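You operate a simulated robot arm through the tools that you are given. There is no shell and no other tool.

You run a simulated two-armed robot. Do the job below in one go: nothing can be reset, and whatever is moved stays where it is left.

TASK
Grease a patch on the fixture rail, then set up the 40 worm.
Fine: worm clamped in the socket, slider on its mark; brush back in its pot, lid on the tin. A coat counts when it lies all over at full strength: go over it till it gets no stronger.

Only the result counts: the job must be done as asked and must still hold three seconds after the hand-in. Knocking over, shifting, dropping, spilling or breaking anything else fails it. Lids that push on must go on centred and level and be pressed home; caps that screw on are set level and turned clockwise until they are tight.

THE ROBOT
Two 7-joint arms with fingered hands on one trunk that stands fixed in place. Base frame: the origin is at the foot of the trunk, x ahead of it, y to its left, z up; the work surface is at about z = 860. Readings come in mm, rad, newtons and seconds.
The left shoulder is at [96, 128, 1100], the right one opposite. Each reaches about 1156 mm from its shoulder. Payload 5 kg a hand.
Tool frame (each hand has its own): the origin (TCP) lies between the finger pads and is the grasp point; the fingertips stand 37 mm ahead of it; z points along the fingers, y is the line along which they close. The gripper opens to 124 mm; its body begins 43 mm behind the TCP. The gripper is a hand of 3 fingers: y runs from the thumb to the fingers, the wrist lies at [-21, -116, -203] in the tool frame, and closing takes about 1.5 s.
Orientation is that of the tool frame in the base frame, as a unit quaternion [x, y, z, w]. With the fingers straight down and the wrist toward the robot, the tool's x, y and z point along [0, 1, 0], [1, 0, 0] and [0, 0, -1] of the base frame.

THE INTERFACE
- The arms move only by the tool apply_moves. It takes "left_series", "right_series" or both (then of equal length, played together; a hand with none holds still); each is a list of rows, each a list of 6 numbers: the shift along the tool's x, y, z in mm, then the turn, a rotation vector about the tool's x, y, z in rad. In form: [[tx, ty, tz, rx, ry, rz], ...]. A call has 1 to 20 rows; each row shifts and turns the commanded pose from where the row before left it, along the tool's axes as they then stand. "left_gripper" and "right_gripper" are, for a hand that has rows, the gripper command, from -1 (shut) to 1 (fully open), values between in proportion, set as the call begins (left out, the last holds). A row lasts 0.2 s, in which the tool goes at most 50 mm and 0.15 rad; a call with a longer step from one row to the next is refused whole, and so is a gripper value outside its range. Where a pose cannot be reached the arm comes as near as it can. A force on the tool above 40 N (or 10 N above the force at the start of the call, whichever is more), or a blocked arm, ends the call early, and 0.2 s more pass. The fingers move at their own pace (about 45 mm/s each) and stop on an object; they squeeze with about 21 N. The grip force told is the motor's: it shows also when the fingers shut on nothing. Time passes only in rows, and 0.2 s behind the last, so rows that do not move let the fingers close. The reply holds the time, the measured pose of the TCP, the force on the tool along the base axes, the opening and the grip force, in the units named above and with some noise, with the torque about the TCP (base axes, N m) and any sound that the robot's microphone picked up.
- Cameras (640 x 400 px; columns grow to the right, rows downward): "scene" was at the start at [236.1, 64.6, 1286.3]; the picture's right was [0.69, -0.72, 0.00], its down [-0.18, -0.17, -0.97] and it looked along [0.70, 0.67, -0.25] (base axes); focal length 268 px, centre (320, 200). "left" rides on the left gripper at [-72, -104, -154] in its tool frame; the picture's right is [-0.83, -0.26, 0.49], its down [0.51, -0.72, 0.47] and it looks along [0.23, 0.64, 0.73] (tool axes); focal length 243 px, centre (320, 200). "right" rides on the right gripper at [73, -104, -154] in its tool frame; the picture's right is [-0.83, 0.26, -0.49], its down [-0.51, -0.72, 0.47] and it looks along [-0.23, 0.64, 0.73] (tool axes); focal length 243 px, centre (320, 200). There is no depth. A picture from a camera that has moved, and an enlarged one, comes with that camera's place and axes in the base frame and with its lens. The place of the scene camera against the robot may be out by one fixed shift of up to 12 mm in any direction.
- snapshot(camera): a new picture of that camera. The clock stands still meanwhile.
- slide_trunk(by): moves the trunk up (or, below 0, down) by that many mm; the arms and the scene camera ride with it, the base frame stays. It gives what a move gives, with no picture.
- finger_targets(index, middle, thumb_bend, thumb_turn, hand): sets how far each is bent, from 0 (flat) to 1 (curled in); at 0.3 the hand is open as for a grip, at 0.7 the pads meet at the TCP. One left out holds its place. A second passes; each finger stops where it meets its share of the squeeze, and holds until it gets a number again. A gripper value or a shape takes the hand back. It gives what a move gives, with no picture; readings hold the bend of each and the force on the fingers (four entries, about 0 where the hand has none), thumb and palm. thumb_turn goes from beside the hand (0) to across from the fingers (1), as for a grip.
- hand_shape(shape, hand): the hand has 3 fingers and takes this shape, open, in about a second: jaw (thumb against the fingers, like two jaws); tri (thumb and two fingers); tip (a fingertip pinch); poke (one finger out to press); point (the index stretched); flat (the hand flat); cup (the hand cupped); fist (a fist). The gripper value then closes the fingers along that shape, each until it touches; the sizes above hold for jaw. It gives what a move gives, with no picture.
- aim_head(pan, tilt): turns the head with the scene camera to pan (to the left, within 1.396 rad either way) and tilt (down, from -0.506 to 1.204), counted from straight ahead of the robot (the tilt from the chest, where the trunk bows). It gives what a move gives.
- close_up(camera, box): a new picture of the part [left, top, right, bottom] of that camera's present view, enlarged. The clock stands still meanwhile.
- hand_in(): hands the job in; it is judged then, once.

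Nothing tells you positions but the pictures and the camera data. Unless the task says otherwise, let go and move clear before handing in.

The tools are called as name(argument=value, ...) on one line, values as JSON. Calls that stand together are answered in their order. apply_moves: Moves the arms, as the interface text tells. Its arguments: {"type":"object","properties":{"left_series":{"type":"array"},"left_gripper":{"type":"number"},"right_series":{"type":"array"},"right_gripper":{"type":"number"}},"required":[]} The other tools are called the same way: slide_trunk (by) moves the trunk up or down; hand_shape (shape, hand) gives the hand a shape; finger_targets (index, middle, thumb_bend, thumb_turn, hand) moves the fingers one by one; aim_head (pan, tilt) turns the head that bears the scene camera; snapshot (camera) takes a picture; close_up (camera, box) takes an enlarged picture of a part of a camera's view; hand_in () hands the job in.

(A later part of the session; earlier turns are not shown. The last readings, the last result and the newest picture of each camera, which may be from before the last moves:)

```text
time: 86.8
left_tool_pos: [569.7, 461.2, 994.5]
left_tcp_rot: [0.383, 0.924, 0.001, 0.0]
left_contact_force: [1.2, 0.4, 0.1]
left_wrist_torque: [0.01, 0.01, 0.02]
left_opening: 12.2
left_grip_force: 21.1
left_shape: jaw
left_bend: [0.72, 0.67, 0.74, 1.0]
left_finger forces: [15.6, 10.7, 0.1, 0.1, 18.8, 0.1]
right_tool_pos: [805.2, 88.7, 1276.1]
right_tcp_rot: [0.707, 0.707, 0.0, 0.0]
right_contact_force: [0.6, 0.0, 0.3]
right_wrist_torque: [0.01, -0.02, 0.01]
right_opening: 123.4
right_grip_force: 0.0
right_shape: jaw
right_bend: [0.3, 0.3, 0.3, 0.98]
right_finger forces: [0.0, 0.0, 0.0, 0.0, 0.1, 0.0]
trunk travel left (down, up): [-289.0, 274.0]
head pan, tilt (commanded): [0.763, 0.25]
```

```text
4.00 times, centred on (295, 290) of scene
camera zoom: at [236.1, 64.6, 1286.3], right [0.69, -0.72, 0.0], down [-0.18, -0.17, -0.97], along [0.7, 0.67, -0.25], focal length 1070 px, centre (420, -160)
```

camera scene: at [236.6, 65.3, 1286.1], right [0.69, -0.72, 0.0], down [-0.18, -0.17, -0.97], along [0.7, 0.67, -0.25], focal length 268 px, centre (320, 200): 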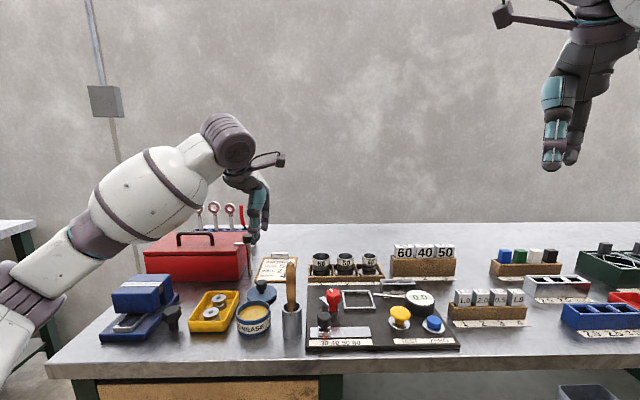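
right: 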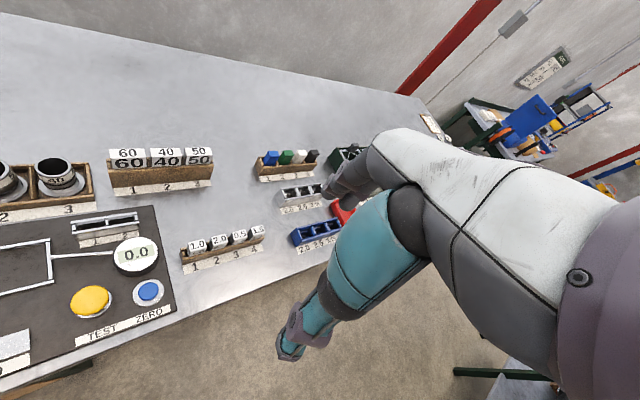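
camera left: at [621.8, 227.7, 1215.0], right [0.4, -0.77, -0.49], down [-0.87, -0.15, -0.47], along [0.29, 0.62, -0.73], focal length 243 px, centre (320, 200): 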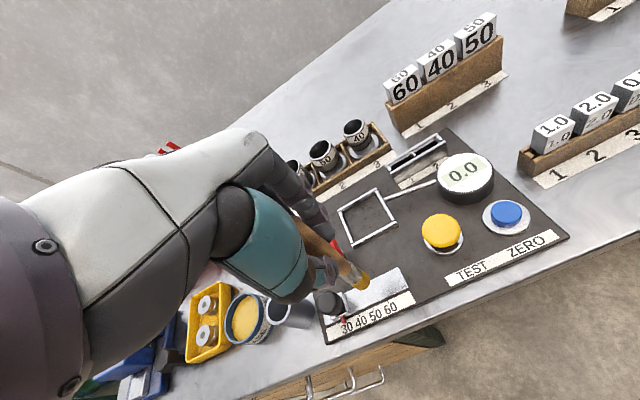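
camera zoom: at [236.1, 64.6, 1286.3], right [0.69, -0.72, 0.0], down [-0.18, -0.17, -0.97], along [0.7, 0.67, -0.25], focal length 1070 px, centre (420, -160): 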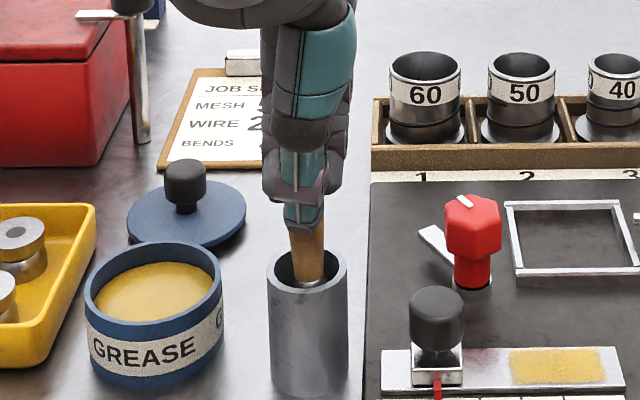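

apply_moves(left_series=[[0, 0, 1, 0, 0, 0], [0, 0, 1, 0, 0, 0], [0, 0, 0, 0, 0, 0]])

apply_moves(left_series=[[0, 0, 1, 0, 0, 0], [0, 0, 0.5, 0, 0, 0], [0, 0, 0, 0, 0, 0]])

```text
time: 87.6
left_tool_pos: [568.3, 461.3, 992.8]
left_tcp_rot: [0.383, 0.924, 0.002, 0.001]
left_contact_force: [0.7, -0.2, -0.5]
left_wrist_torque: [-0.01, 0.0, 0.0]
left_opening: 12.1
left_grip_force: 20.9
left_shape: jaw
left_bend: [0.72, 0.67, 0.74, 1.0]
left_finger forces: [15.5, 10.7, 0.0, 0.1, 18.8, 0.0]
right_tool_pos: [804.4, 89.3, 1274.3]
right_tcp_rot: [0.707, 0.707, 0.0, 0.001]
right_contact_force: [-0.6, 0.8, 0.4]
right_wrist_torque: [0.0, 0.03, 0.03]
right_opening: 123.8
right_grip_force: 0.1
right_shape: jaw
right_bend: [0.3, 0.3, 0.3, 0.98]
right_finger forces: [0.0, 0.0, 0.0, 0.1, 0.0, 0.0]
trunk travel left (down, up): [-289.0, 274.0]
head pan, tilt (commanded): [0.763, 0.25]
```

```text
time: 88.4
left_tool_pos: [567.7, 460.3, 991.4]
left_tcp_rot: [0.382, 0.924, 0.0, 0.001]
left_contact_force: [-0.1, -0.4, 4.3]
left_wrist_torque: [0.01, 0.02, -0.02]
left_opening: 11.9
left_grip_force: 21.1
left_shape: jaw
left_bend: [0.72, 0.67, 0.74, 1.0]
left_finger forces: [15.8, 10.9, 0.1, 0.0, 19.6, 0.1]
right_tool_pos: [805.6, 89.5, 1276.1]
right_tcp_rot: [0.707, 0.707, 0.0, 0.001]
right_contact_force: [-0.2, -0.2, 0.4]
right_wrist_torque: [-0.03, -0.04, -0.01]
right_opening: 123.7
right_grip_force: 0.1
right_shape: jaw
right_bend: [0.3, 0.3, 0.3, 0.98]
right_finger forces: [0.1, 0.1, 0.1, 0.0, 0.0, 0.1]
trunk travel left (down, up): [-289.0, 274.0]
head pan, tilt (commanded): [0.763, 0.25]
```

The brush stands on the pot's bottom. I'll open the hand and rise straight up.

apply_moves(left_series=[[0, 0, -0.4, 0, 0, 0], [0, 0, 0, 0, 0, 0], [0, 0, 0, 0, 0, 0], [0, 0, 0, 0, 0, 0], [0, 0, 0, 0, 0, 0], [0, 0, 0, 0, 0, 0]], left_gripper=0.6)

apply_moves(left_series=[[0, 0, -15, 0, 0, 0], [0, 0, -30, 0, 0, 0], [0, 0, -30, 0, 0, 0], [0, 0, -30, 0, 0, 0], [0, 0, 0, 0, 0, 0]])

snapshot(camera="left")

close_up(camera="scene", box=[220, 230, 350, 350])

```text
time: 89.8
left_tool_pos: [569.2, 460.1, 992.4]
left_tcp_rot: [0.383, 0.924, 0.001, 0.0]
left_contact_force: [0.7, 0.5, 0.0]
left_wrist_torque: [-0.02, 0.01, -0.01]
left_opening: 99.1
left_grip_force: 0.1
left_shape: jaw
left_bend: [0.26, 0.34, 0.5, 0.99]
left_finger forces: [0.0, 0.0, 0.0, 0.0, 0.0, 0.0]
right_tool_pos: [806.3, 88.0, 1274.8]
right_tcp_rot: [0.707, 0.707, -0.001, -0.001]
right_contact_force: [0.1, -0.3, 0.0]
right_wrist_torque: [0.01, -0.01, 0.01]
right_opening: 123.7
right_grip_force: 0.1
right_shape: jaw
right_bend: [0.3, 0.3, 0.3, 0.98]
right_finger forces: [0.0, 0.0, 0.0, 0.0, 0.0, 0.0]
trunk travel left (down, up): [-289.0, 274.0]
head pan, tilt (commanded): [0.763, 0.25]
```

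```text
time: 91.0
left_tool_pos: [568.0, 462.6, 1098.3]
left_tcp_rot: [0.383, 0.924, 0.0, 0.0]
left_contact_force: [-0.8, 1.1, -0.6]
left_wrist_torque: [-0.01, 0.02, -0.03]
left_opening: 99.3
left_grip_force: 0.0
left_shape: jaw
left_bend: [0.26, 0.34, 0.5, 0.99]
left_finger forces: [0.0, 0.1, 0.1, 0.0, 0.0, 0.0]
right_tool_pos: [806.0, 89.9, 1275.0]
right_tcp_rot: [0.707, 0.708, 0.0, 0.0]
right_contact_force: [0.8, 0.7, -0.1]
right_wrist_torque: [0.01, -0.03, 0.02]
right_opening: 123.6
right_grip_force: 0.0
right_shape: jaw
right_bend: [0.3, 0.3, 0.3, 0.98]
right_finger forces: [0.0, 0.0, 0.1, 0.0, 0.1, 0.1]
trunk travel left (down, up): [-289.0, 274.0]
head pan, tilt (commanded): [0.763, 0.25]
```

```text
taken
camera left: at [545.8, 337.9, 1250.1], right [0.4, -0.77, -0.49], down [-0.87, -0.15, -0.47], along [0.29, 0.62, -0.73], focal length 243 px, centre (320, 200)
```

left: 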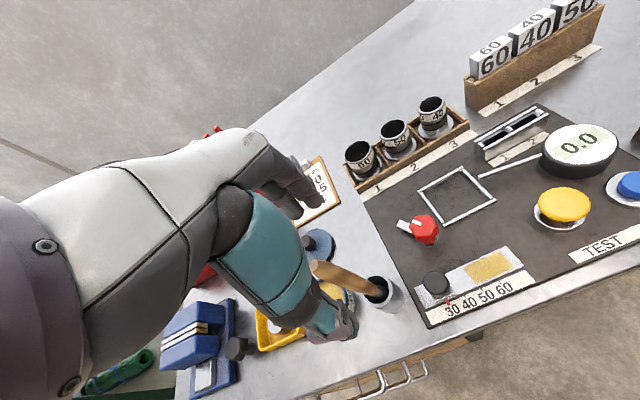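

```text
3.33 times, centred on (285, 290) of scene
camera zoom: at [236.5, 65.1, 1286.1], right [0.69, -0.72, 0.0], down [-0.18, -0.17, -0.97], along [0.7, 0.67, -0.25], focal length 892 px, centre (437, -100)
```

zoom: 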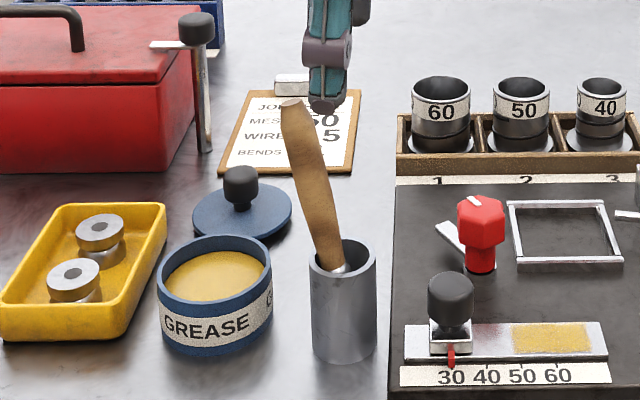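

The brush is back in its pot, leaning toward the tin. I'll check where its handle top is so the hand stays clear of it when I replace the lid.

close_up(camera="left", box=[290, 220, 420, 330])

close_up(camera="scene", box=[240, 240, 340, 340])

```text
3.64 times, centred on (355, 275) of left
camera zoom: at [545.8, 337.9, 1250.1], right [0.4, -0.77, -0.49], down [-0.87, -0.15, -0.47], along [0.29, 0.62, -0.73], focal length 882 px, centre (193, -73)
```

zoom: 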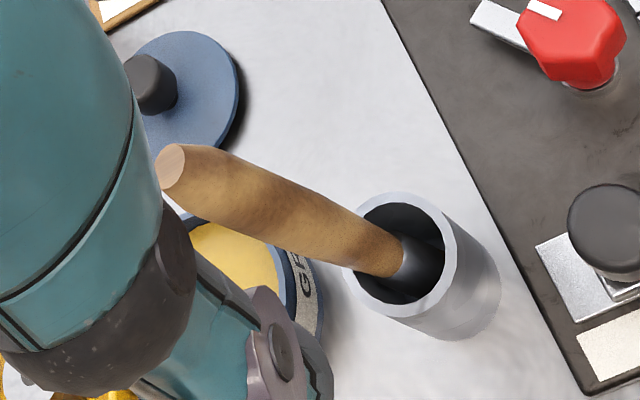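

```text
4.00 times, centred on (290, 290) of scene
camera zoom: at [236.5, 65.1, 1286.1], right [0.69, -0.72, 0.0], down [-0.18, -0.17, -0.97], along [0.7, 0.67, -0.25], focal length 1070 px, centre (440, -160)
```

zoom: 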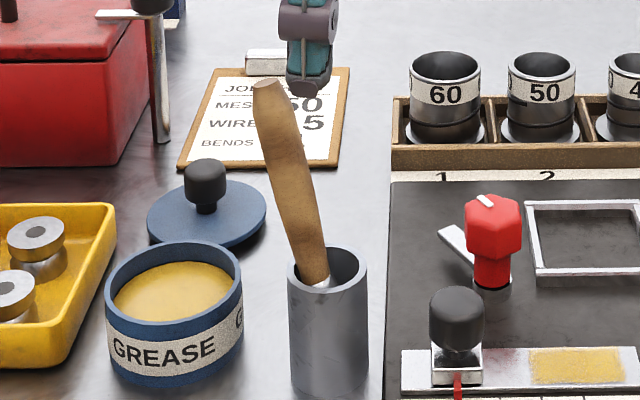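

The handle top is near (s≈41, f≈749, z≈1019), which leaves enough clearance. I'll fetch the lid now, keeping the hand only part open so the thumb stays clear of the tin.

apply_moves(left_series=[[0, 25, 0, 0, 0, 0], [15, 25, 0, 0, 0, 0], [25, 25, 0, 0, 0, 0], [25, 25, 0, 0, 0, 0], [25, 31, 0, 0, 0, 0], [0, 0, 40, 0, 0, 0], [0, 0, 40, 0, 0, 0], [0, 0, 30, 0, 0, 0], [0, 0, 20, 0, 0, 0], [0, 0, 0, 0, 0, 0]])

close_up(camera="left", box=[240, 160, 400, 340])

close_up(camera="scene", box=[210, 220, 330, 340])

```text
time: 93.2
left_tool_pos: [596.5, 617.7, 967.7]
left_tcp_rot: [0.382, 0.924, 0.0, 0.001]
left_contact_force: [0.5, 0.3, -0.2]
left_wrist_torque: [0.02, 0.0, -0.02]
left_opening: 99.4
left_grip_force: 0.2
left_shape: jaw
left_bend: [0.26, 0.34, 0.5, 0.99]
left_finger forces: [0.0, 0.0, 0.0, 0.0, 0.1, 0.0]
right_tool_pos: [805.8, 88.2, 1275.8]
right_tcp_rot: [0.707, 0.707, 0.0, 0.0]
right_contact_force: [-1.3, 0.6, 1.2]
right_wrist_torque: [0.01, 0.01, 0.0]
right_opening: 123.7
right_grip_force: 0.2
right_shape: jaw
right_bend: [0.3, 0.3, 0.3, 0.98]
right_finger forces: [0.0, 0.0, 0.1, 0.0, 0.0, 0.1]
trunk travel left (down, up): [-289.0, 274.0]
head pan, tilt (commanded): [0.763, 0.25]
```

```text
2.22 times, centred on (320, 250) of left
camera zoom: at [574.4, 493.7, 1120.5], right [0.4, -0.77, -0.49], down [-0.87, -0.15, -0.47], along [0.29, 0.62, -0.73], focal length 539 px, centre (320, 89)
```

zoom: 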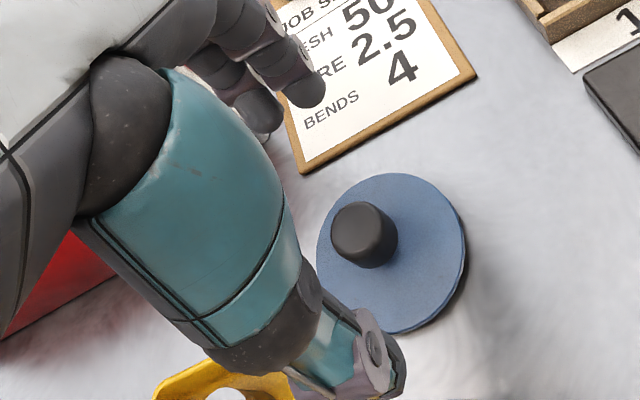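

```text
3.33 times, centred on (270, 280) of scene
camera zoom: at [236.1, 64.7, 1286.3], right [0.69, -0.72, 0.0], down [-0.18, -0.17, -0.97], along [0.7, 0.67, -0.25], focal length 892 px, centre (487, -67)
```

zoom: 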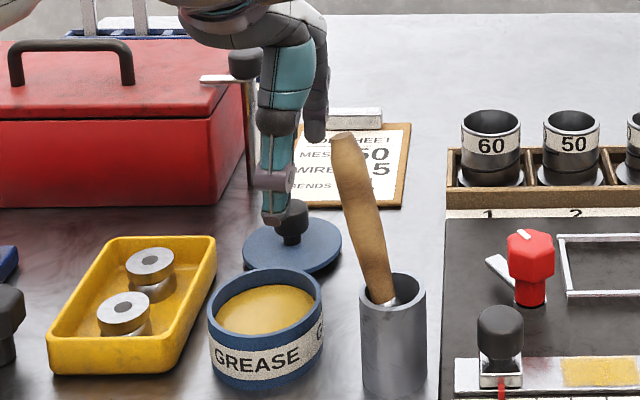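

apply_moves(left_series=[[0, 2, 20, 0, 0, 0], [0, 0, 20, 0, 0, 0], [0, 0, 11, 0, 0, 0], [0, 0, 0, 0, 0, 0]])

close_up(camera="left", box=[240, 160, 400, 340])

close_up(camera="scene", box=[210, 240, 310, 340])

```text
time: 94.2
left_tool_pos: [598.9, 618.6, 915.6]
left_tcp_rot: [0.383, 0.924, 0.001, 0.001]
left_contact_force: [0.3, 1.9, 1.4]
left_wrist_torque: [0.03, 0.04, 0.01]
left_opening: 98.9
left_grip_force: 0.0
left_shape: jaw
left_bend: [0.26, 0.34, 0.51, 0.99]
left_finger forces: [0.0, 0.0, 0.0, 0.1, 1.7, 0.0]
right_tool_pos: [805.8, 89.9, 1275.0]
right_tcp_rot: [0.707, 0.707, 0.0, 0.0]
right_contact_force: [-0.1, 0.2, 0.0]
right_wrist_torque: [0.0, 0.0, -0.01]
right_opening: 123.6
right_grip_force: 0.1
right_shape: jaw
right_bend: [0.3, 0.3, 0.3, 0.98]
right_finger forces: [0.1, 0.0, 0.0, 0.0, 0.0, 0.0]
trunk travel left (down, up): [-289.0, 274.0]
head pan, tilt (commanded): [0.763, 0.25]
```

```text
2.22 times, centred on (320, 250) of left
camera zoom: at [576.2, 495.6, 1068.8], right [0.4, -0.77, -0.49], down [-0.87, -0.15, -0.47], along [0.29, 0.62, -0.73], focal length 539 px, centre (320, 89)
```

zoom: 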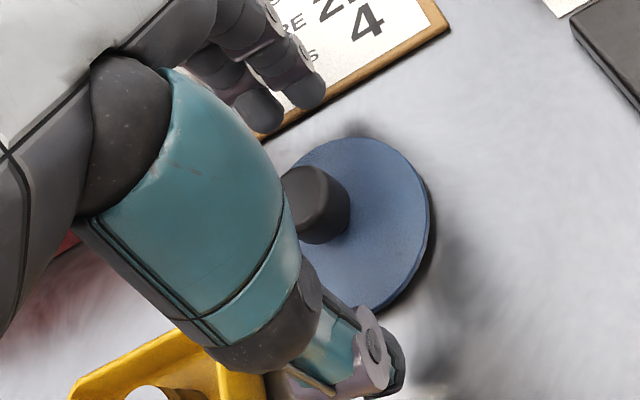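

```text
4.00 times, centred on (260, 290) of scene
camera zoom: at [236.2, 64.7, 1286.3], right [0.69, -0.72, 0.0], down [-0.18, -0.17, -0.97], along [0.7, 0.67, -0.25], focal length 1070 px, centre (560, -160)
```

zoom: 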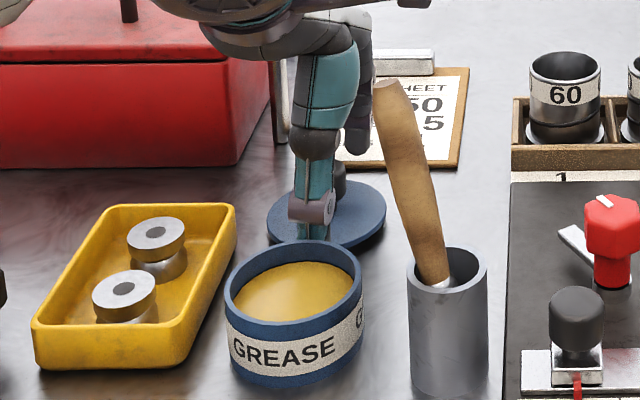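

The thumb is lightly touching something, probably the tin's rim, with under 2 N. Closing moves it away, so I'll close on the knob now.

apply_moves(left_series=[[0, 0, 0, 0, 0, 0], [0, 0, 0, 0, 0, 0], [0, 0, 0, 0, 0, 0], [0, 0, 0, 0, 0, 0], [0, 0, 0, 0, 0, 0], [0, 0, 0, 0, 0, 0], [0, 0, 0, 0, 0, 0], [0, 0, 0, 0, 0, 0], [0, 0, 0, 0, 0, 0]], left_gripper=-1)

close_up(camera="left", box=[240, 160, 400, 340])

close_up(camera="scene", box=[210, 240, 310, 340])

```text
time: 96.2
left_tool_pos: [598.7, 619.9, 916.5]
left_tcp_rot: [0.383, 0.924, 0.001, 0.0]
left_contact_force: [0.0, 0.3, -0.3]
left_wrist_torque: [0.01, 0.0, 0.01]
left_opening: 26.6
left_grip_force: 20.8
left_shape: jaw
left_bend: [0.7, 0.7, 0.65, 1.0]
left_finger forces: [6.2, 4.0, 0.0, 0.0, 11.0, 0.0]
right_tool_pos: [806.1, 89.5, 1275.2]
right_tcp_rot: [0.707, 0.707, -0.001, 0.0]
right_contact_force: [-0.3, 0.8, -0.8]
right_wrist_torque: [-0.02, 0.0, 0.01]
right_opening: 123.7
right_grip_force: 0.0
right_shape: jaw
right_bend: [0.3, 0.3, 0.3, 0.98]
right_finger forces: [0.1, 0.1, 0.0, 0.1, 0.0, 0.0]
trunk travel left (down, up): [-289.0, 274.0]
head pan, tilt (commanded): [0.763, 0.25]
```

```text
2.22 times, centred on (320, 250) of left
camera zoom: at [576.1, 495.5, 1069.0], right [0.4, -0.77, -0.49], down [-0.87, -0.15, -0.47], along [0.29, 0.62, -0.73], focal length 539 px, centre (320, 89)
```

zoom: 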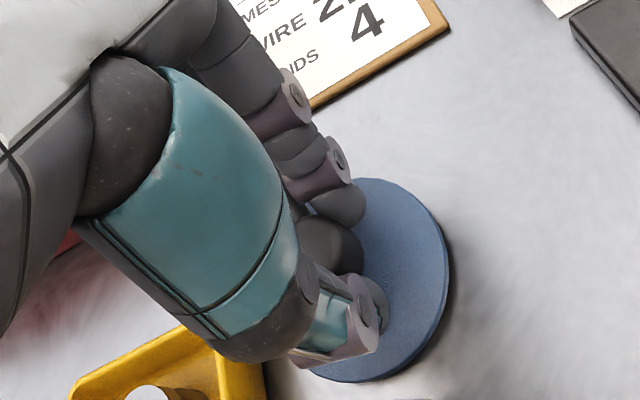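

```text
4.00 times, centred on (260, 290) of scene
camera zoom: at [236.2, 64.6, 1286.3], right [0.69, -0.72, 0.0], down [-0.18, -0.17, -0.97], along [0.7, 0.67, -0.25], focal length 1070 px, centre (560, -160)
```

zoom: 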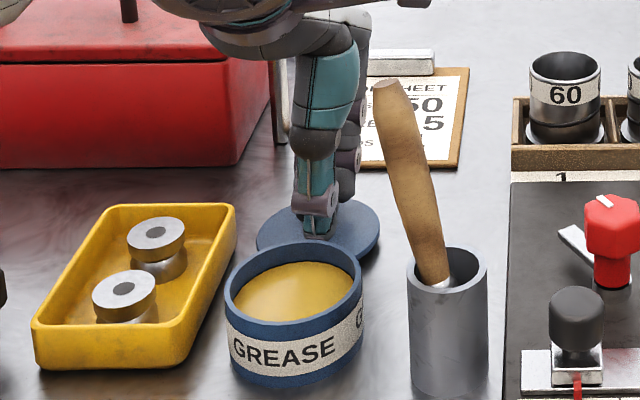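

The closing fingers slid the lid about 23 mm toward the robot, so the grip is off-centre. I'll lift it slightly, move it back where there is more room, set it down and regrip it centred from the fully open hand.

apply_moves(left_series=[[0, 0, -4, 0, 0, 0], [0, 0, -6, 0, 0, 0], [0, 0, -8, 0, 0, 0], [0, 0, 0, 0, 0, 0]])

close_up(camera="left", box=[240, 160, 400, 340])

close_up(camera="scene", box=[210, 240, 310, 340])

```text
time: 97.2
left_tool_pos: [598.3, 619.2, 934.3]
left_tcp_rot: [0.383, 0.924, 0.001, 0.0]
left_contact_force: [0.2, 0.3, -0.6]
left_wrist_torque: [0.03, -0.03, -0.03]
left_opening: 26.9
left_grip_force: 21.3
left_shape: jaw
left_bend: [0.7, 0.7, 0.65, 1.0]
left_finger forces: [6.4, 3.9, 0.0, 0.1, 10.9, 0.0]
right_tool_pos: [806.1, 89.7, 1275.0]
right_tcp_rot: [0.707, 0.707, 0.0, 0.0]
right_contact_force: [0.0, -0.2, 0.2]
right_wrist_torque: [0.02, 0.02, 0.0]
right_opening: 123.9
right_grip_force: 0.1
right_shape: jaw
right_bend: [0.3, 0.3, 0.3, 0.98]
right_finger forces: [0.0, 0.1, 0.0, 0.1, 0.0, 0.1]
trunk travel left (down, up): [-289.0, 274.0]
head pan, tilt (commanded): [0.763, 0.25]
```

```text
2.22 times, centred on (320, 250) of left
camera zoom: at [576.3, 495.3, 1087.2], right [0.4, -0.77, -0.49], down [-0.87, -0.15, -0.47], along [0.29, 0.62, -0.73], focal length 539 px, centre (320, 89)
```

zoom: 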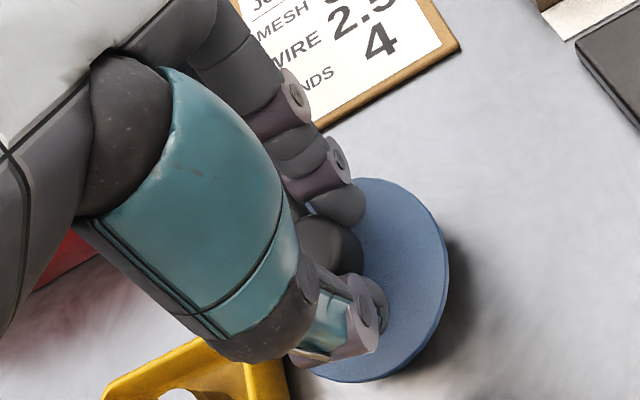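

```text
4.00 times, centred on (260, 290) of scene
camera zoom: at [236.3, 64.8, 1286.2], right [0.69, -0.72, 0.0], down [-0.18, -0.17, -0.97], along [0.7, 0.67, -0.25], focal length 1070 px, centre (560, -160)
```

zoom: 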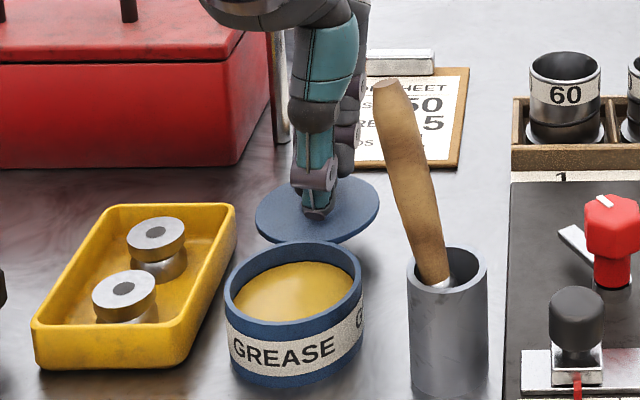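

apply_moves(left_series=[[0, 14, 0, 0, 0, 0], [0, 14, 0, 0, 0, 0], [0, 14, 0, 0, 0, 0], [0, 0, 6, 0, 0, 0], [0, 0, 6, 0, 0, 0], [0, 0, 4, 0, 0, 0], [0, 0, 1.5, 0, 0, 0], [0, 0, 0, 0, 0, 0]])

close_up(camera="left", box=[240, 160, 400, 340])

close_up(camera="scene", box=[210, 240, 310, 340])

```text
time: 99.0
left_tool_pos: [628.5, 647.5, 916.6]
left_tcp_rot: [0.382, 0.924, 0.001, 0.0]
left_contact_force: [0.5, 0.2, -0.5]
left_wrist_torque: [-0.03, -0.01, 0.02]
left_opening: 26.7
left_grip_force: 20.3
left_shape: jaw
left_bend: [0.7, 0.7, 0.65, 1.0]
left_finger forces: [6.3, 4.1, 0.0, 0.0, 11.0, 0.1]
right_tool_pos: [805.8, 89.6, 1276.2]
right_tcp_rot: [0.707, 0.707, 0.0, 0.0]
right_contact_force: [-0.2, -0.1, -0.3]
right_wrist_torque: [-0.02, -0.01, 0.0]
right_opening: 123.7
right_grip_force: 0.1
right_shape: jaw
right_bend: [0.3, 0.3, 0.3, 0.98]
right_finger forces: [0.0, 0.1, 0.0, 0.1, 0.0, 0.1]
trunk travel left (down, up): [-289.0, 274.0]
head pan, tilt (commanded): [0.763, 0.25]
```

```text
2.22 times, centred on (320, 250) of left
camera zoom: at [605.9, 524.6, 1069.8], right [0.4, -0.77, -0.49], down [-0.87, -0.15, -0.47], along [0.29, 0.62, -0.73], focal length 539 px, centre (320, 89)
```

zoom: 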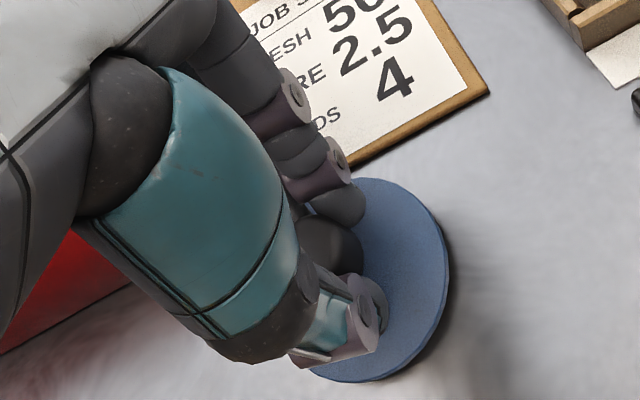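

```text
4.00 times, centred on (260, 290) of scene
camera zoom: at [236.2, 64.7, 1286.3], right [0.69, -0.72, 0.0], down [-0.18, -0.17, -0.97], along [0.7, 0.67, -0.25], focal length 1070 px, centre (560, -160)
```

zoom: 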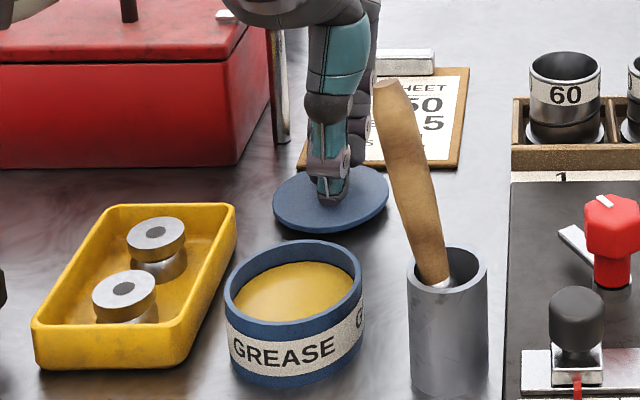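

apply_moves(left_series=[[0, 0, 1, 0, 0, 0], [0, 0, 0, 0, 0, 0]])

apply_moves(left_series=[[0, 0, 0, 0, 0, 0], [0, 0, 0, 0, 0, 0], [0, 0, 0, 0, 0, 0], [0, 0, 0, 0, 0, 0], [0, 0, 0, 0, 0, 0], [0, 0, 0, 0, 0, 0], [0, 0, 0, 0, 0, 0], [0, 0, -10, 0, 0, 0], [0, 0, -20, 0, 0, 0], [0, -11, -20, 0, 0, 0], [0, -12, 0, 0, 0, 0], [0, 0, 0, 0, 0, 0]], left_gripper=1)

close_up(camera="left", box=[240, 160, 400, 340])

close_up(camera="scene", box=[210, 240, 310, 340])

```text
time: 99.6
left_tool_pos: [628.3, 648.0, 917.1]
left_tcp_rot: [0.383, 0.924, 0.0, 0.0]
left_contact_force: [-0.1, 0.3, -0.6]
left_wrist_torque: [0.02, -0.05, 0.0]
left_opening: 27.0
left_grip_force: 20.3
left_shape: jaw
left_bend: [0.7, 0.7, 0.65, 1.0]
left_finger forces: [6.4, 4.2, 0.1, 0.0, 11.0, 0.1]
right_tool_pos: [805.4, 89.8, 1275.0]
right_tcp_rot: [0.707, 0.707, 0.0, 0.0]
right_contact_force: [-0.1, -0.2, -0.4]
right_wrist_torque: [0.03, -0.02, -0.01]
right_opening: 123.9
right_grip_force: 0.1
right_shape: jaw
right_bend: [0.3, 0.3, 0.3, 0.98]
right_finger forces: [0.0, 0.1, 0.0, 0.0, 0.0, 0.1]
trunk travel left (down, up): [-289.0, 274.0]
head pan, tilt (commanded): [0.763, 0.25]
```

```text
time: 102.2
left_tool_pos: [611.5, 632.2, 965.5]
left_tcp_rot: [0.384, 0.924, 0.001, 0.001]
left_contact_force: [-0.9, -0.4, 0.7]
left_wrist_torque: [-0.02, 0.01, 0.03]
left_opening: 123.7
left_grip_force: 0.0
left_shape: jaw
left_bend: [0.3, 0.3, 0.3, 0.98]
left_finger forces: [0.0, 0.1, 0.0, 0.0, 0.0, 0.1]
right_tool_pos: [804.0, 89.4, 1276.0]
right_tcp_rot: [0.707, 0.707, -0.001, 0.0]
right_contact_force: [-0.2, 0.0, 0.4]
right_wrist_torque: [-0.03, 0.0, 0.02]
right_opening: 123.8
right_grip_force: 0.0
right_shape: jaw
right_bend: [0.3, 0.3, 0.3, 0.98]
right_finger forces: [0.0, 0.1, 0.0, 0.0, 0.0, 0.0]
trunk travel left (down, up): [-289.0, 274.0]
head pan, tilt (commanded): [0.763, 0.25]
```

```text
2.22 times, centred on (320, 250) of left
camera zoom: at [589.6, 508.8, 1118.4], right [0.4, -0.77, -0.49], down [-0.87, -0.15, -0.47], along [0.29, 0.62, -0.73], focal length 539 px, centre (320, 89)
```

zoom: 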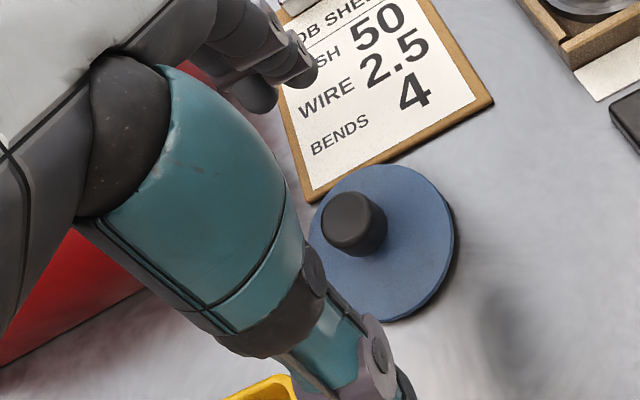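

```text
4.00 times, centred on (260, 290) of scene
camera zoom: at [236.4, 64.9, 1286.2], right [0.69, -0.72, 0.0], down [-0.18, -0.17, -0.97], along [0.7, 0.67, -0.25], focal length 1070 px, centre (560, -160)
```

zoom: 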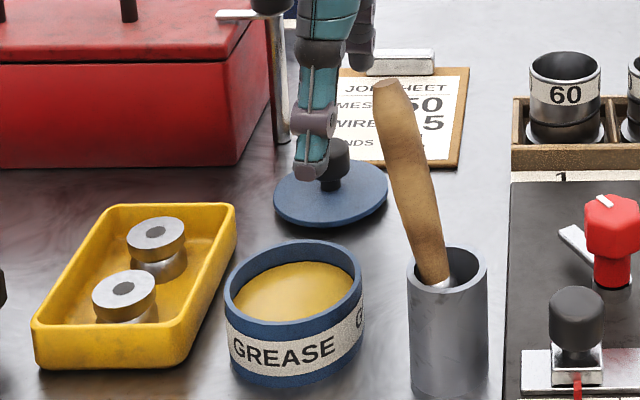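

apply_moves(left_series=[[3.4, 9.5, 0, 0, 0, 0], [0, 0, 20, 0, 0, 0], [0, 0, 18, 0, 0, 0], [0, 0, 8, 0, 0, 0], [0, 0, 3, 0, 0, 0], [0, 0, 0, 0, 0, 0]])

close_up(camera="left", box=[240, 160, 400, 340])

close_up(camera="scene", box=[210, 240, 310, 340])

```text
time: 103.6
left_tool_pos: [616.8, 642.2, 917.2]
left_tcp_rot: [0.383, 0.924, 0.0, 0.001]
left_contact_force: [0.6, -0.3, 0.4]
left_wrist_torque: [0.0, -0.01, -0.01]
left_opening: 123.8
left_grip_force: 0.0
left_shape: jaw
left_bend: [0.3, 0.3, 0.3, 0.98]
left_finger forces: [0.1, 0.0, 0.0, 0.1, 0.0, 0.0]
right_tool_pos: [805.5, 89.5, 1275.4]
right_tcp_rot: [0.707, 0.707, 0.0, 0.0]
right_contact_force: [-0.5, -0.6, 0.0]
right_wrist_torque: [-0.01, 0.02, 0.0]
right_opening: 123.6
right_grip_force: 0.1
right_shape: jaw
right_bend: [0.3, 0.3, 0.3, 0.98]
right_finger forces: [0.1, 0.0, 0.1, 0.1, 0.1, 0.0]
trunk travel left (down, up): [-289.0, 274.0]
head pan, tilt (commanded): [0.763, 0.25]
```

```text
2.22 times, centred on (320, 250) of left
camera zoom: at [593.5, 517.8, 1069.8], right [0.4, -0.77, -0.49], down [-0.87, -0.15, -0.47], along [0.29, 0.62, -0.73], focal length 539 px, centre (320, 89)
```

zoom: 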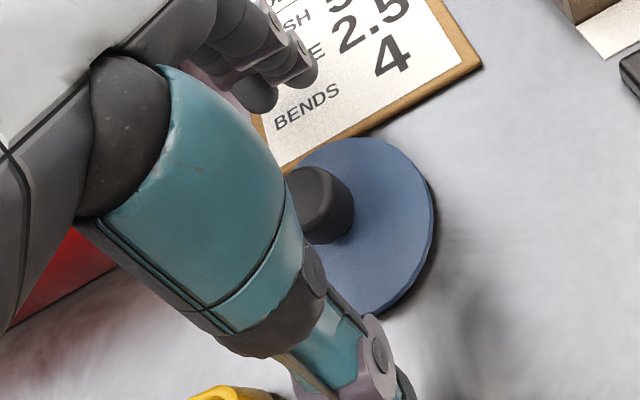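

```text
4.00 times, centred on (260, 290) of scene
camera zoom: at [236.1, 64.6, 1286.3], right [0.69, -0.72, 0.0], down [-0.18, -0.17, -0.97], along [0.7, 0.67, -0.25], focal length 1070 px, centre (560, -160)
```

zoom: 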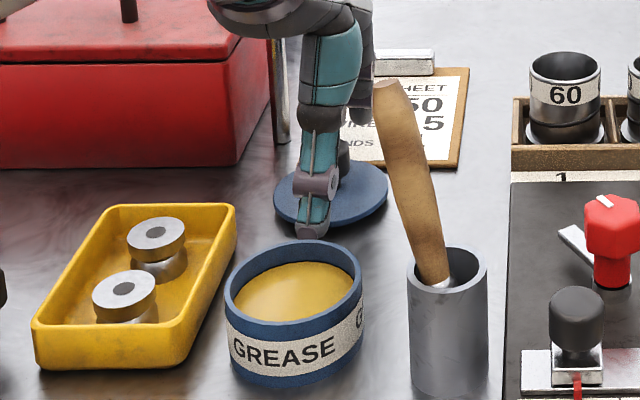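

apply_moves(left_series=[[0, 0, 1.3, 0, 0, 0], [0, 0, 0, 0, 0, 0], [0, 0, 0, 0, 0, 0], [0, 0, 0, 0, 0, 0], [0, 0, 0, 0, 0, 0], [0, 0, 0, 0, 0, 0], [0, 0, 0, 0, 0, 0], [0, 0, 0, 0, 0, 0], [0, 0, 0, 0, 0, 0], [0, 0, 0, 0, 0, 0]], left_gripper=-1)

close_up(camera="left", box=[240, 160, 400, 340])

close_up(camera="scene", box=[210, 240, 310, 340])

```text
time: 105.8
left_tool_pos: [616.4, 642.4, 916.0]
left_tcp_rot: [0.382, 0.924, 0.001, 0.001]
left_contact_force: [0.0, -1.0, 0.6]
left_wrist_torque: [0.05, -0.01, 0.0]
left_opening: 18.7
left_grip_force: 21.0
left_shape: jaw
left_bend: [0.73, 0.62, 0.74, 1.0]
left_finger forces: [10.6, 6.4, 0.0, 0.0, 17.9, 0.1]
right_tool_pos: [805.0, 89.5, 1275.3]
right_tcp_rot: [0.708, 0.707, 0.0, 0.0]
right_contact_force: [0.2, -0.4, -0.4]
right_wrist_torque: [-0.03, 0.01, 0.02]
right_opening: 123.9
right_grip_force: 0.0
right_shape: jaw
right_bend: [0.3, 0.3, 0.3, 0.98]
right_finger forces: [0.0, 0.0, 0.0, 0.0, 0.0, 0.1]
trunk travel left (down, up): [-289.0, 274.0]
head pan, tilt (commanded): [0.763, 0.25]
```

```text
2.22 times, centred on (320, 250) of left
camera zoom: at [593.7, 517.8, 1068.4], right [0.4, -0.77, -0.49], down [-0.87, -0.15, -0.47], along [0.29, 0.62, -0.73], focal length 539 px, centre (320, 89)
```

zoom: 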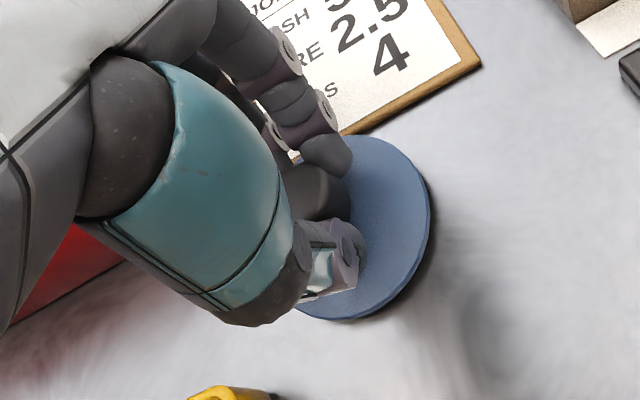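

```text
4.00 times, centred on (260, 290) of scene
camera zoom: at [236.2, 64.6, 1286.3], right [0.69, -0.72, 0.0], down [-0.18, -0.17, -0.97], along [0.7, 0.67, -0.25], focal length 1070 px, centre (560, -160)
```

zoom: 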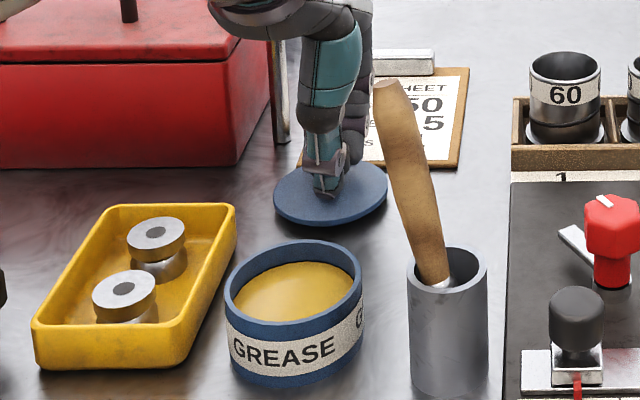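

Now the grip matches the first one. I'll lift and carry the lid back over the tin, keeping slightly left of the brush handle.

apply_moves(left_series=[[0, 0, -10, 0, 0, 0], [0, 0, -25, 0, 0, 0], [0, 0, -25, 0, 0, 0], [0, -30, 0, 0, 0, 0], [0, -30, 0, 0, 0, 0], [0, -30, 0, 0, 0, 0], [-1, -30, 0, 0, 0, 0], [-4, -21, 0, 0, 0, 0], [0, 0, 0, 0, 0, 0]])

close_up(camera="left", box=[260, 180, 400, 360])

close_up(camera="scene", box=[210, 220, 310, 350])

```text
time: 107.8
left_tool_pos: [519.0, 536.6, 975.7]
left_tcp_rot: [0.383, 0.924, 0.001, 0.001]
left_contact_force: [0.2, -0.1, -1.4]
left_wrist_torque: [-0.01, 0.0, -0.03]
left_opening: 18.8
left_grip_force: 21.2
left_shape: jaw
left_bend: [0.73, 0.62, 0.74, 1.0]
left_finger forces: [10.9, 6.8, 0.0, 0.1, 17.9, 0.1]
right_tool_pos: [806.3, 89.5, 1275.2]
right_tcp_rot: [0.707, 0.707, -0.001, 0.0]
right_contact_force: [0.0, 0.4, -0.3]
right_wrist_torque: [0.04, 0.02, 0.02]
right_opening: 123.9
right_grip_force: 0.1
right_shape: jaw
right_bend: [0.3, 0.3, 0.3, 0.98]
right_finger forces: [0.0, 0.1, 0.0, 0.1, 0.0, 0.1]
trunk travel left (down, up): [-289.0, 274.0]
head pan, tilt (commanded): [0.763, 0.25]
```

```text
2.22 times, centred on (330, 270) of left
camera zoom: at [497.5, 413.5, 1128.0], right [0.4, -0.77, -0.49], down [-0.87, -0.15, -0.47], along [0.29, 0.62, -0.73], focal length 539 px, centre (298, 44)
```

zoom: 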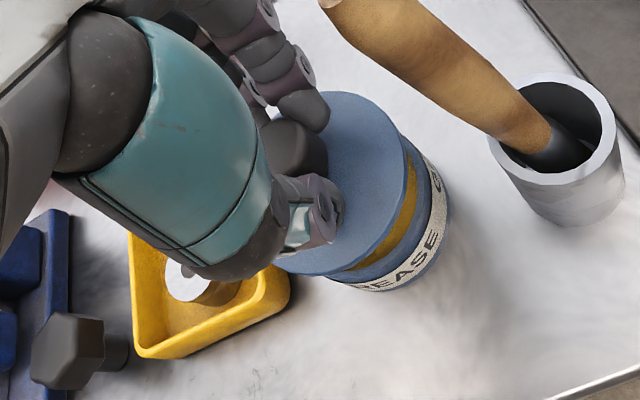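

```text
3.08 times, centred on (260, 285) of scene
camera zoom: at [236.3, 64.9, 1286.2], right [0.69, -0.72, 0.0], down [-0.18, -0.17, -0.97], along [0.7, 0.67, -0.25], focal length 823 px, centre (505, -62)
```

zoom: 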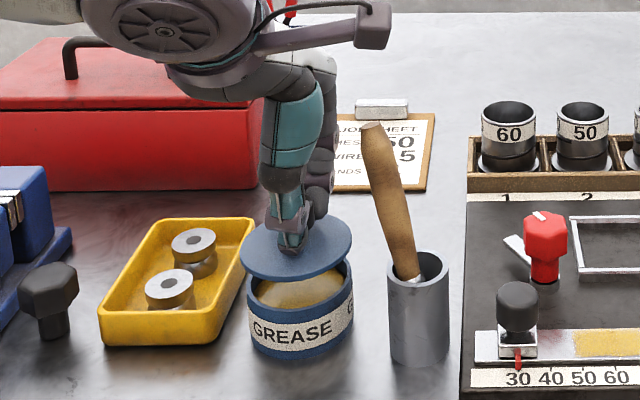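

apply_moves(left_series=[[1, 2, 0, 0, 0, 0], [0, 0, 10, 0, 0, 0], [0, 0, 9, 0, 0, 0], [0, 0, 0, 0, 0, 0]])

close_up(camera="left", box=[290, 200, 390, 310])

close_up(camera="scene", box=[230, 270, 290, 340])

```text
time: 108.8
left_tool_pos: [521.8, 538.8, 956.9]
left_tcp_rot: [0.382, 0.924, 0.001, 0.0]
left_contact_force: [-0.6, 0.0, -1.1]
left_wrist_torque: [-0.01, 0.05, -0.03]
left_opening: 18.6
left_grip_force: 21.3
left_shape: jaw
left_bend: [0.73, 0.62, 0.74, 1.0]
left_finger forces: [10.9, 6.8, 0.0, 0.0, 17.9, 0.1]
right_tool_pos: [805.6, 88.7, 1276.5]
right_tcp_rot: [0.707, 0.707, 0.0, 0.001]
right_contact_force: [0.1, -0.3, 0.0]
right_wrist_torque: [-0.01, -0.02, -0.01]
right_opening: 123.6
right_grip_force: 0.0
right_shape: jaw
right_bend: [0.3, 0.3, 0.3, 0.98]
right_finger forces: [0.0, 0.0, 0.0, 0.0, 0.0, 0.0]
trunk travel left (down, up): [-289.0, 274.0]
head pan, tilt (commanded): [0.763, 0.25]
```

```text
3.64 times, centred on (340, 255) of left
camera zoom: at [498.7, 415.7, 1109.0], right [0.4, -0.77, -0.49], down [-0.87, -0.15, -0.47], along [0.29, 0.62, -0.73], focal length 882 px, centre (247, 0)
```

zoom: 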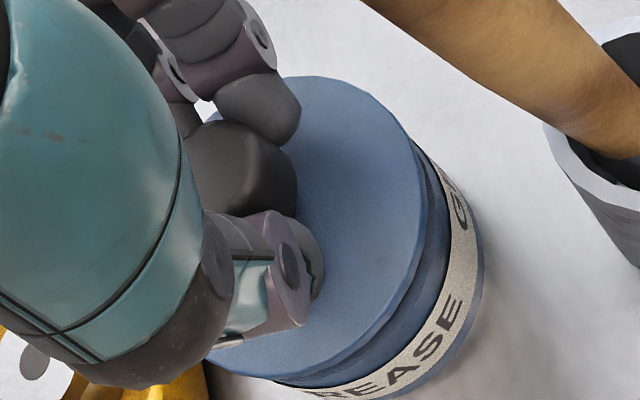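

```text
5.71 times, centred on (260, 305) of scene
camera zoom: at [236.1, 64.5, 1286.3], right [0.69, -0.72, 0.0], down [-0.18, -0.17, -0.97], along [0.7, 0.67, -0.25], focal length 1528 px, centre (663, -400)
```

zoom: 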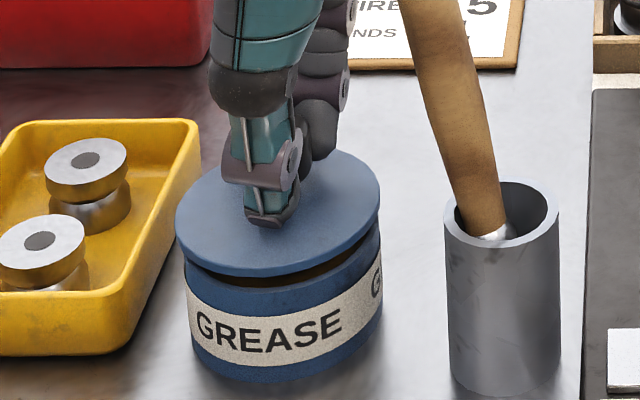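

close_up(camera="scene", box=[235, 290, 285, 330])

close_up(camera="left", box=[330, 210, 390, 310])

```text
10.00 times, centred on (260, 310) of scene
camera zoom: at [236.1, 64.5, 1286.3], right [0.69, -0.72, 0.0], down [-0.18, -0.17, -0.97], along [0.7, 0.67, -0.25], focal length 2675 px, centre (920, -900)
```

zoom: 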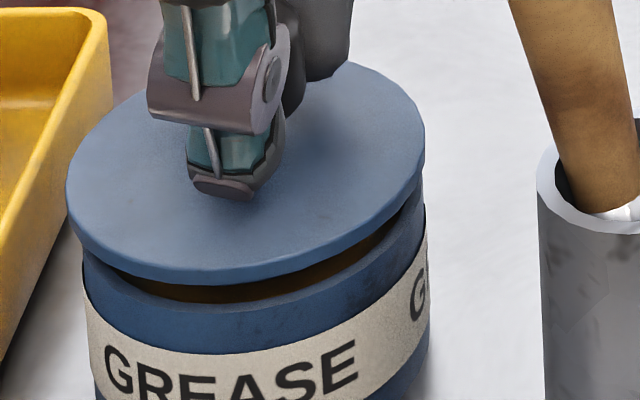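

```text
4.00 times, centred on (360, 260) of left
camera zoom: at [498.7, 415.7, 1109.0], right [0.4, -0.77, -0.49], down [-0.87, -0.15, -0.47], along [0.29, 0.62, -0.73], focal length 970 px, centre (160, -40)
```

zoom: 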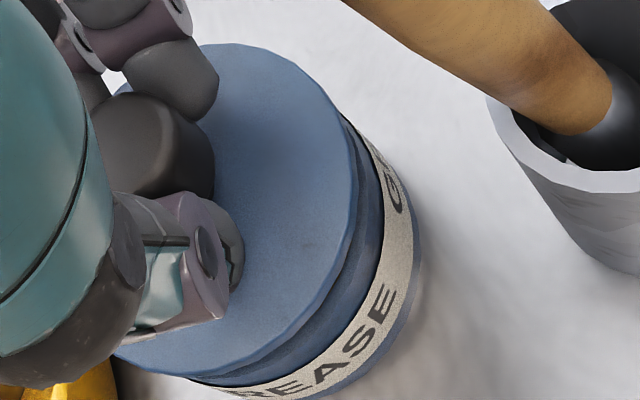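

Against the tin, the lid looks about 1.4 mm too far left. I'll correct that and check again before lowering.

apply_moves(left_series=[[-1.4, -0.7, 2, 0, 0, 0], [0, 0, 0, 0, 0, 0], [0, 0, 0, 0, 0, 0]])

close_up(camera="scene", box=[235, 290, 285, 330])

close_up(camera="left", box=[330, 210, 390, 310])

```text
time: 109.6
left_tool_pos: [522.9, 537.2, 954.4]
left_tcp_rot: [0.383, 0.924, 0.0, 0.0]
left_contact_force: [0.2, 0.5, -0.6]
left_wrist_torque: [0.03, -0.02, -0.01]
left_opening: 19.1
left_grip_force: 20.7
left_shape: jaw
left_bend: [0.73, 0.62, 0.74, 1.0]
left_finger forces: [10.8, 6.8, 0.0, 0.0, 17.9, 0.1]
right_tool_pos: [805.6, 89.1, 1276.0]
right_tcp_rot: [0.707, 0.707, 0.0, 0.0]
right_contact_force: [-0.1, 0.0, -0.1]
right_wrist_torque: [0.01, -0.02, -0.01]
right_opening: 123.8
right_grip_force: 0.0
right_shape: jaw
right_bend: [0.3, 0.3, 0.3, 0.98]
right_finger forces: [0.1, 0.0, 0.1, 0.0, 0.1, 0.0]
trunk travel left (down, up): [-289.0, 274.0]
head pan, tilt (commanded): [0.763, 0.25]
```

```text
10.00 times, centred on (260, 310) of scene
camera zoom: at [236.2, 64.7, 1286.3], right [0.69, -0.72, 0.0], down [-0.18, -0.17, -0.97], along [0.7, 0.67, -0.25], focal length 2675 px, centre (920, -900)
```

zoom: 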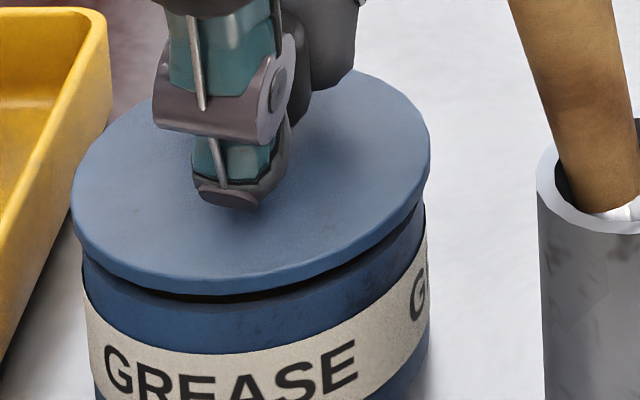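

```text
4.00 times, centred on (360, 260) of left
camera zoom: at [499.2, 414.5, 1107.0], right [0.4, -0.77, -0.49], down [-0.87, -0.15, -0.47], along [0.29, 0.62, -0.73], focal length 970 px, centre (160, -40)
```

zoom: 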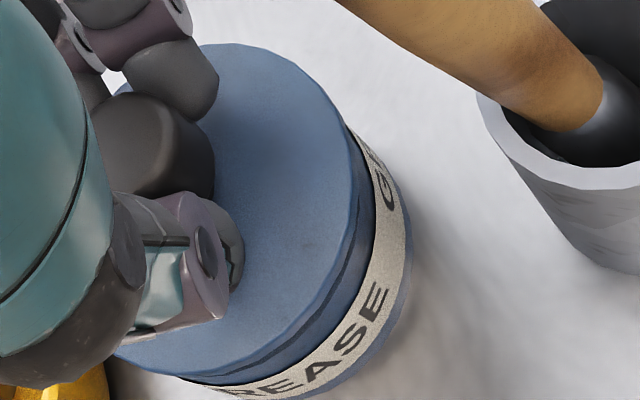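

apply_moves(left_series=[[-0.5, 0, 1, 0, 0, 0], [0, 0, 1, 0, 0, 0], [0, 0, 1, 0, 0, 0], [0, 0, 0, 0, 0, 0]])

close_up(camera="scene", box=[235, 290, 285, 330])

```text
time: 110.6
left_tool_pos: [522.7, 539.1, 951.2]
left_tcp_rot: [0.383, 0.924, 0.0, 0.0]
left_contact_force: [0.1, 0.6, -0.7]
left_wrist_torque: [-0.02, 0.0, 0.03]
left_opening: 18.8
left_grip_force: 20.6
left_shape: jaw
left_bend: [0.73, 0.62, 0.74, 1.0]
left_finger forces: [10.9, 6.9, 0.1, 0.0, 17.9, 0.0]
right_tool_pos: [804.7, 89.7, 1275.4]
right_tcp_rot: [0.707, 0.707, 0.0, -0.001]
right_contact_force: [-0.9, 0.3, -0.2]
right_wrist_torque: [0.01, 0.0, -0.02]
right_opening: 123.7
right_grip_force: 0.1
right_shape: jaw
right_bend: [0.3, 0.3, 0.3, 0.98]
right_finger forces: [0.0, 0.0, 0.0, 0.0, 0.0, 0.1]
trunk travel left (down, up): [-289.0, 274.0]
head pan, tilt (commanded): [0.763, 0.25]
```

```text
10.00 times, centred on (260, 310) of scene
camera zoom: at [236.2, 64.7, 1286.3], right [0.69, -0.72, 0.0], down [-0.18, -0.17, -0.97], along [0.7, 0.67, -0.25], focal length 2675 px, centre (920, -900)
```

zoom: 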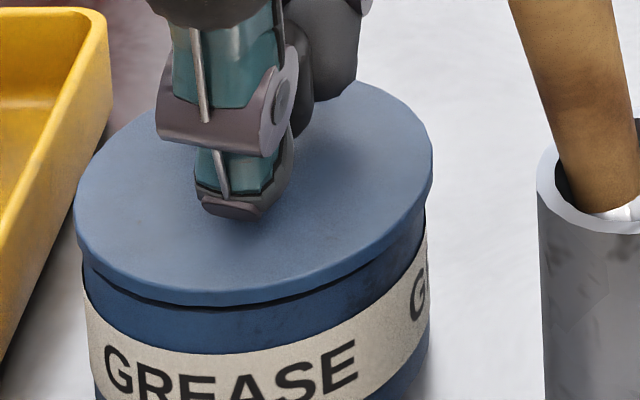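

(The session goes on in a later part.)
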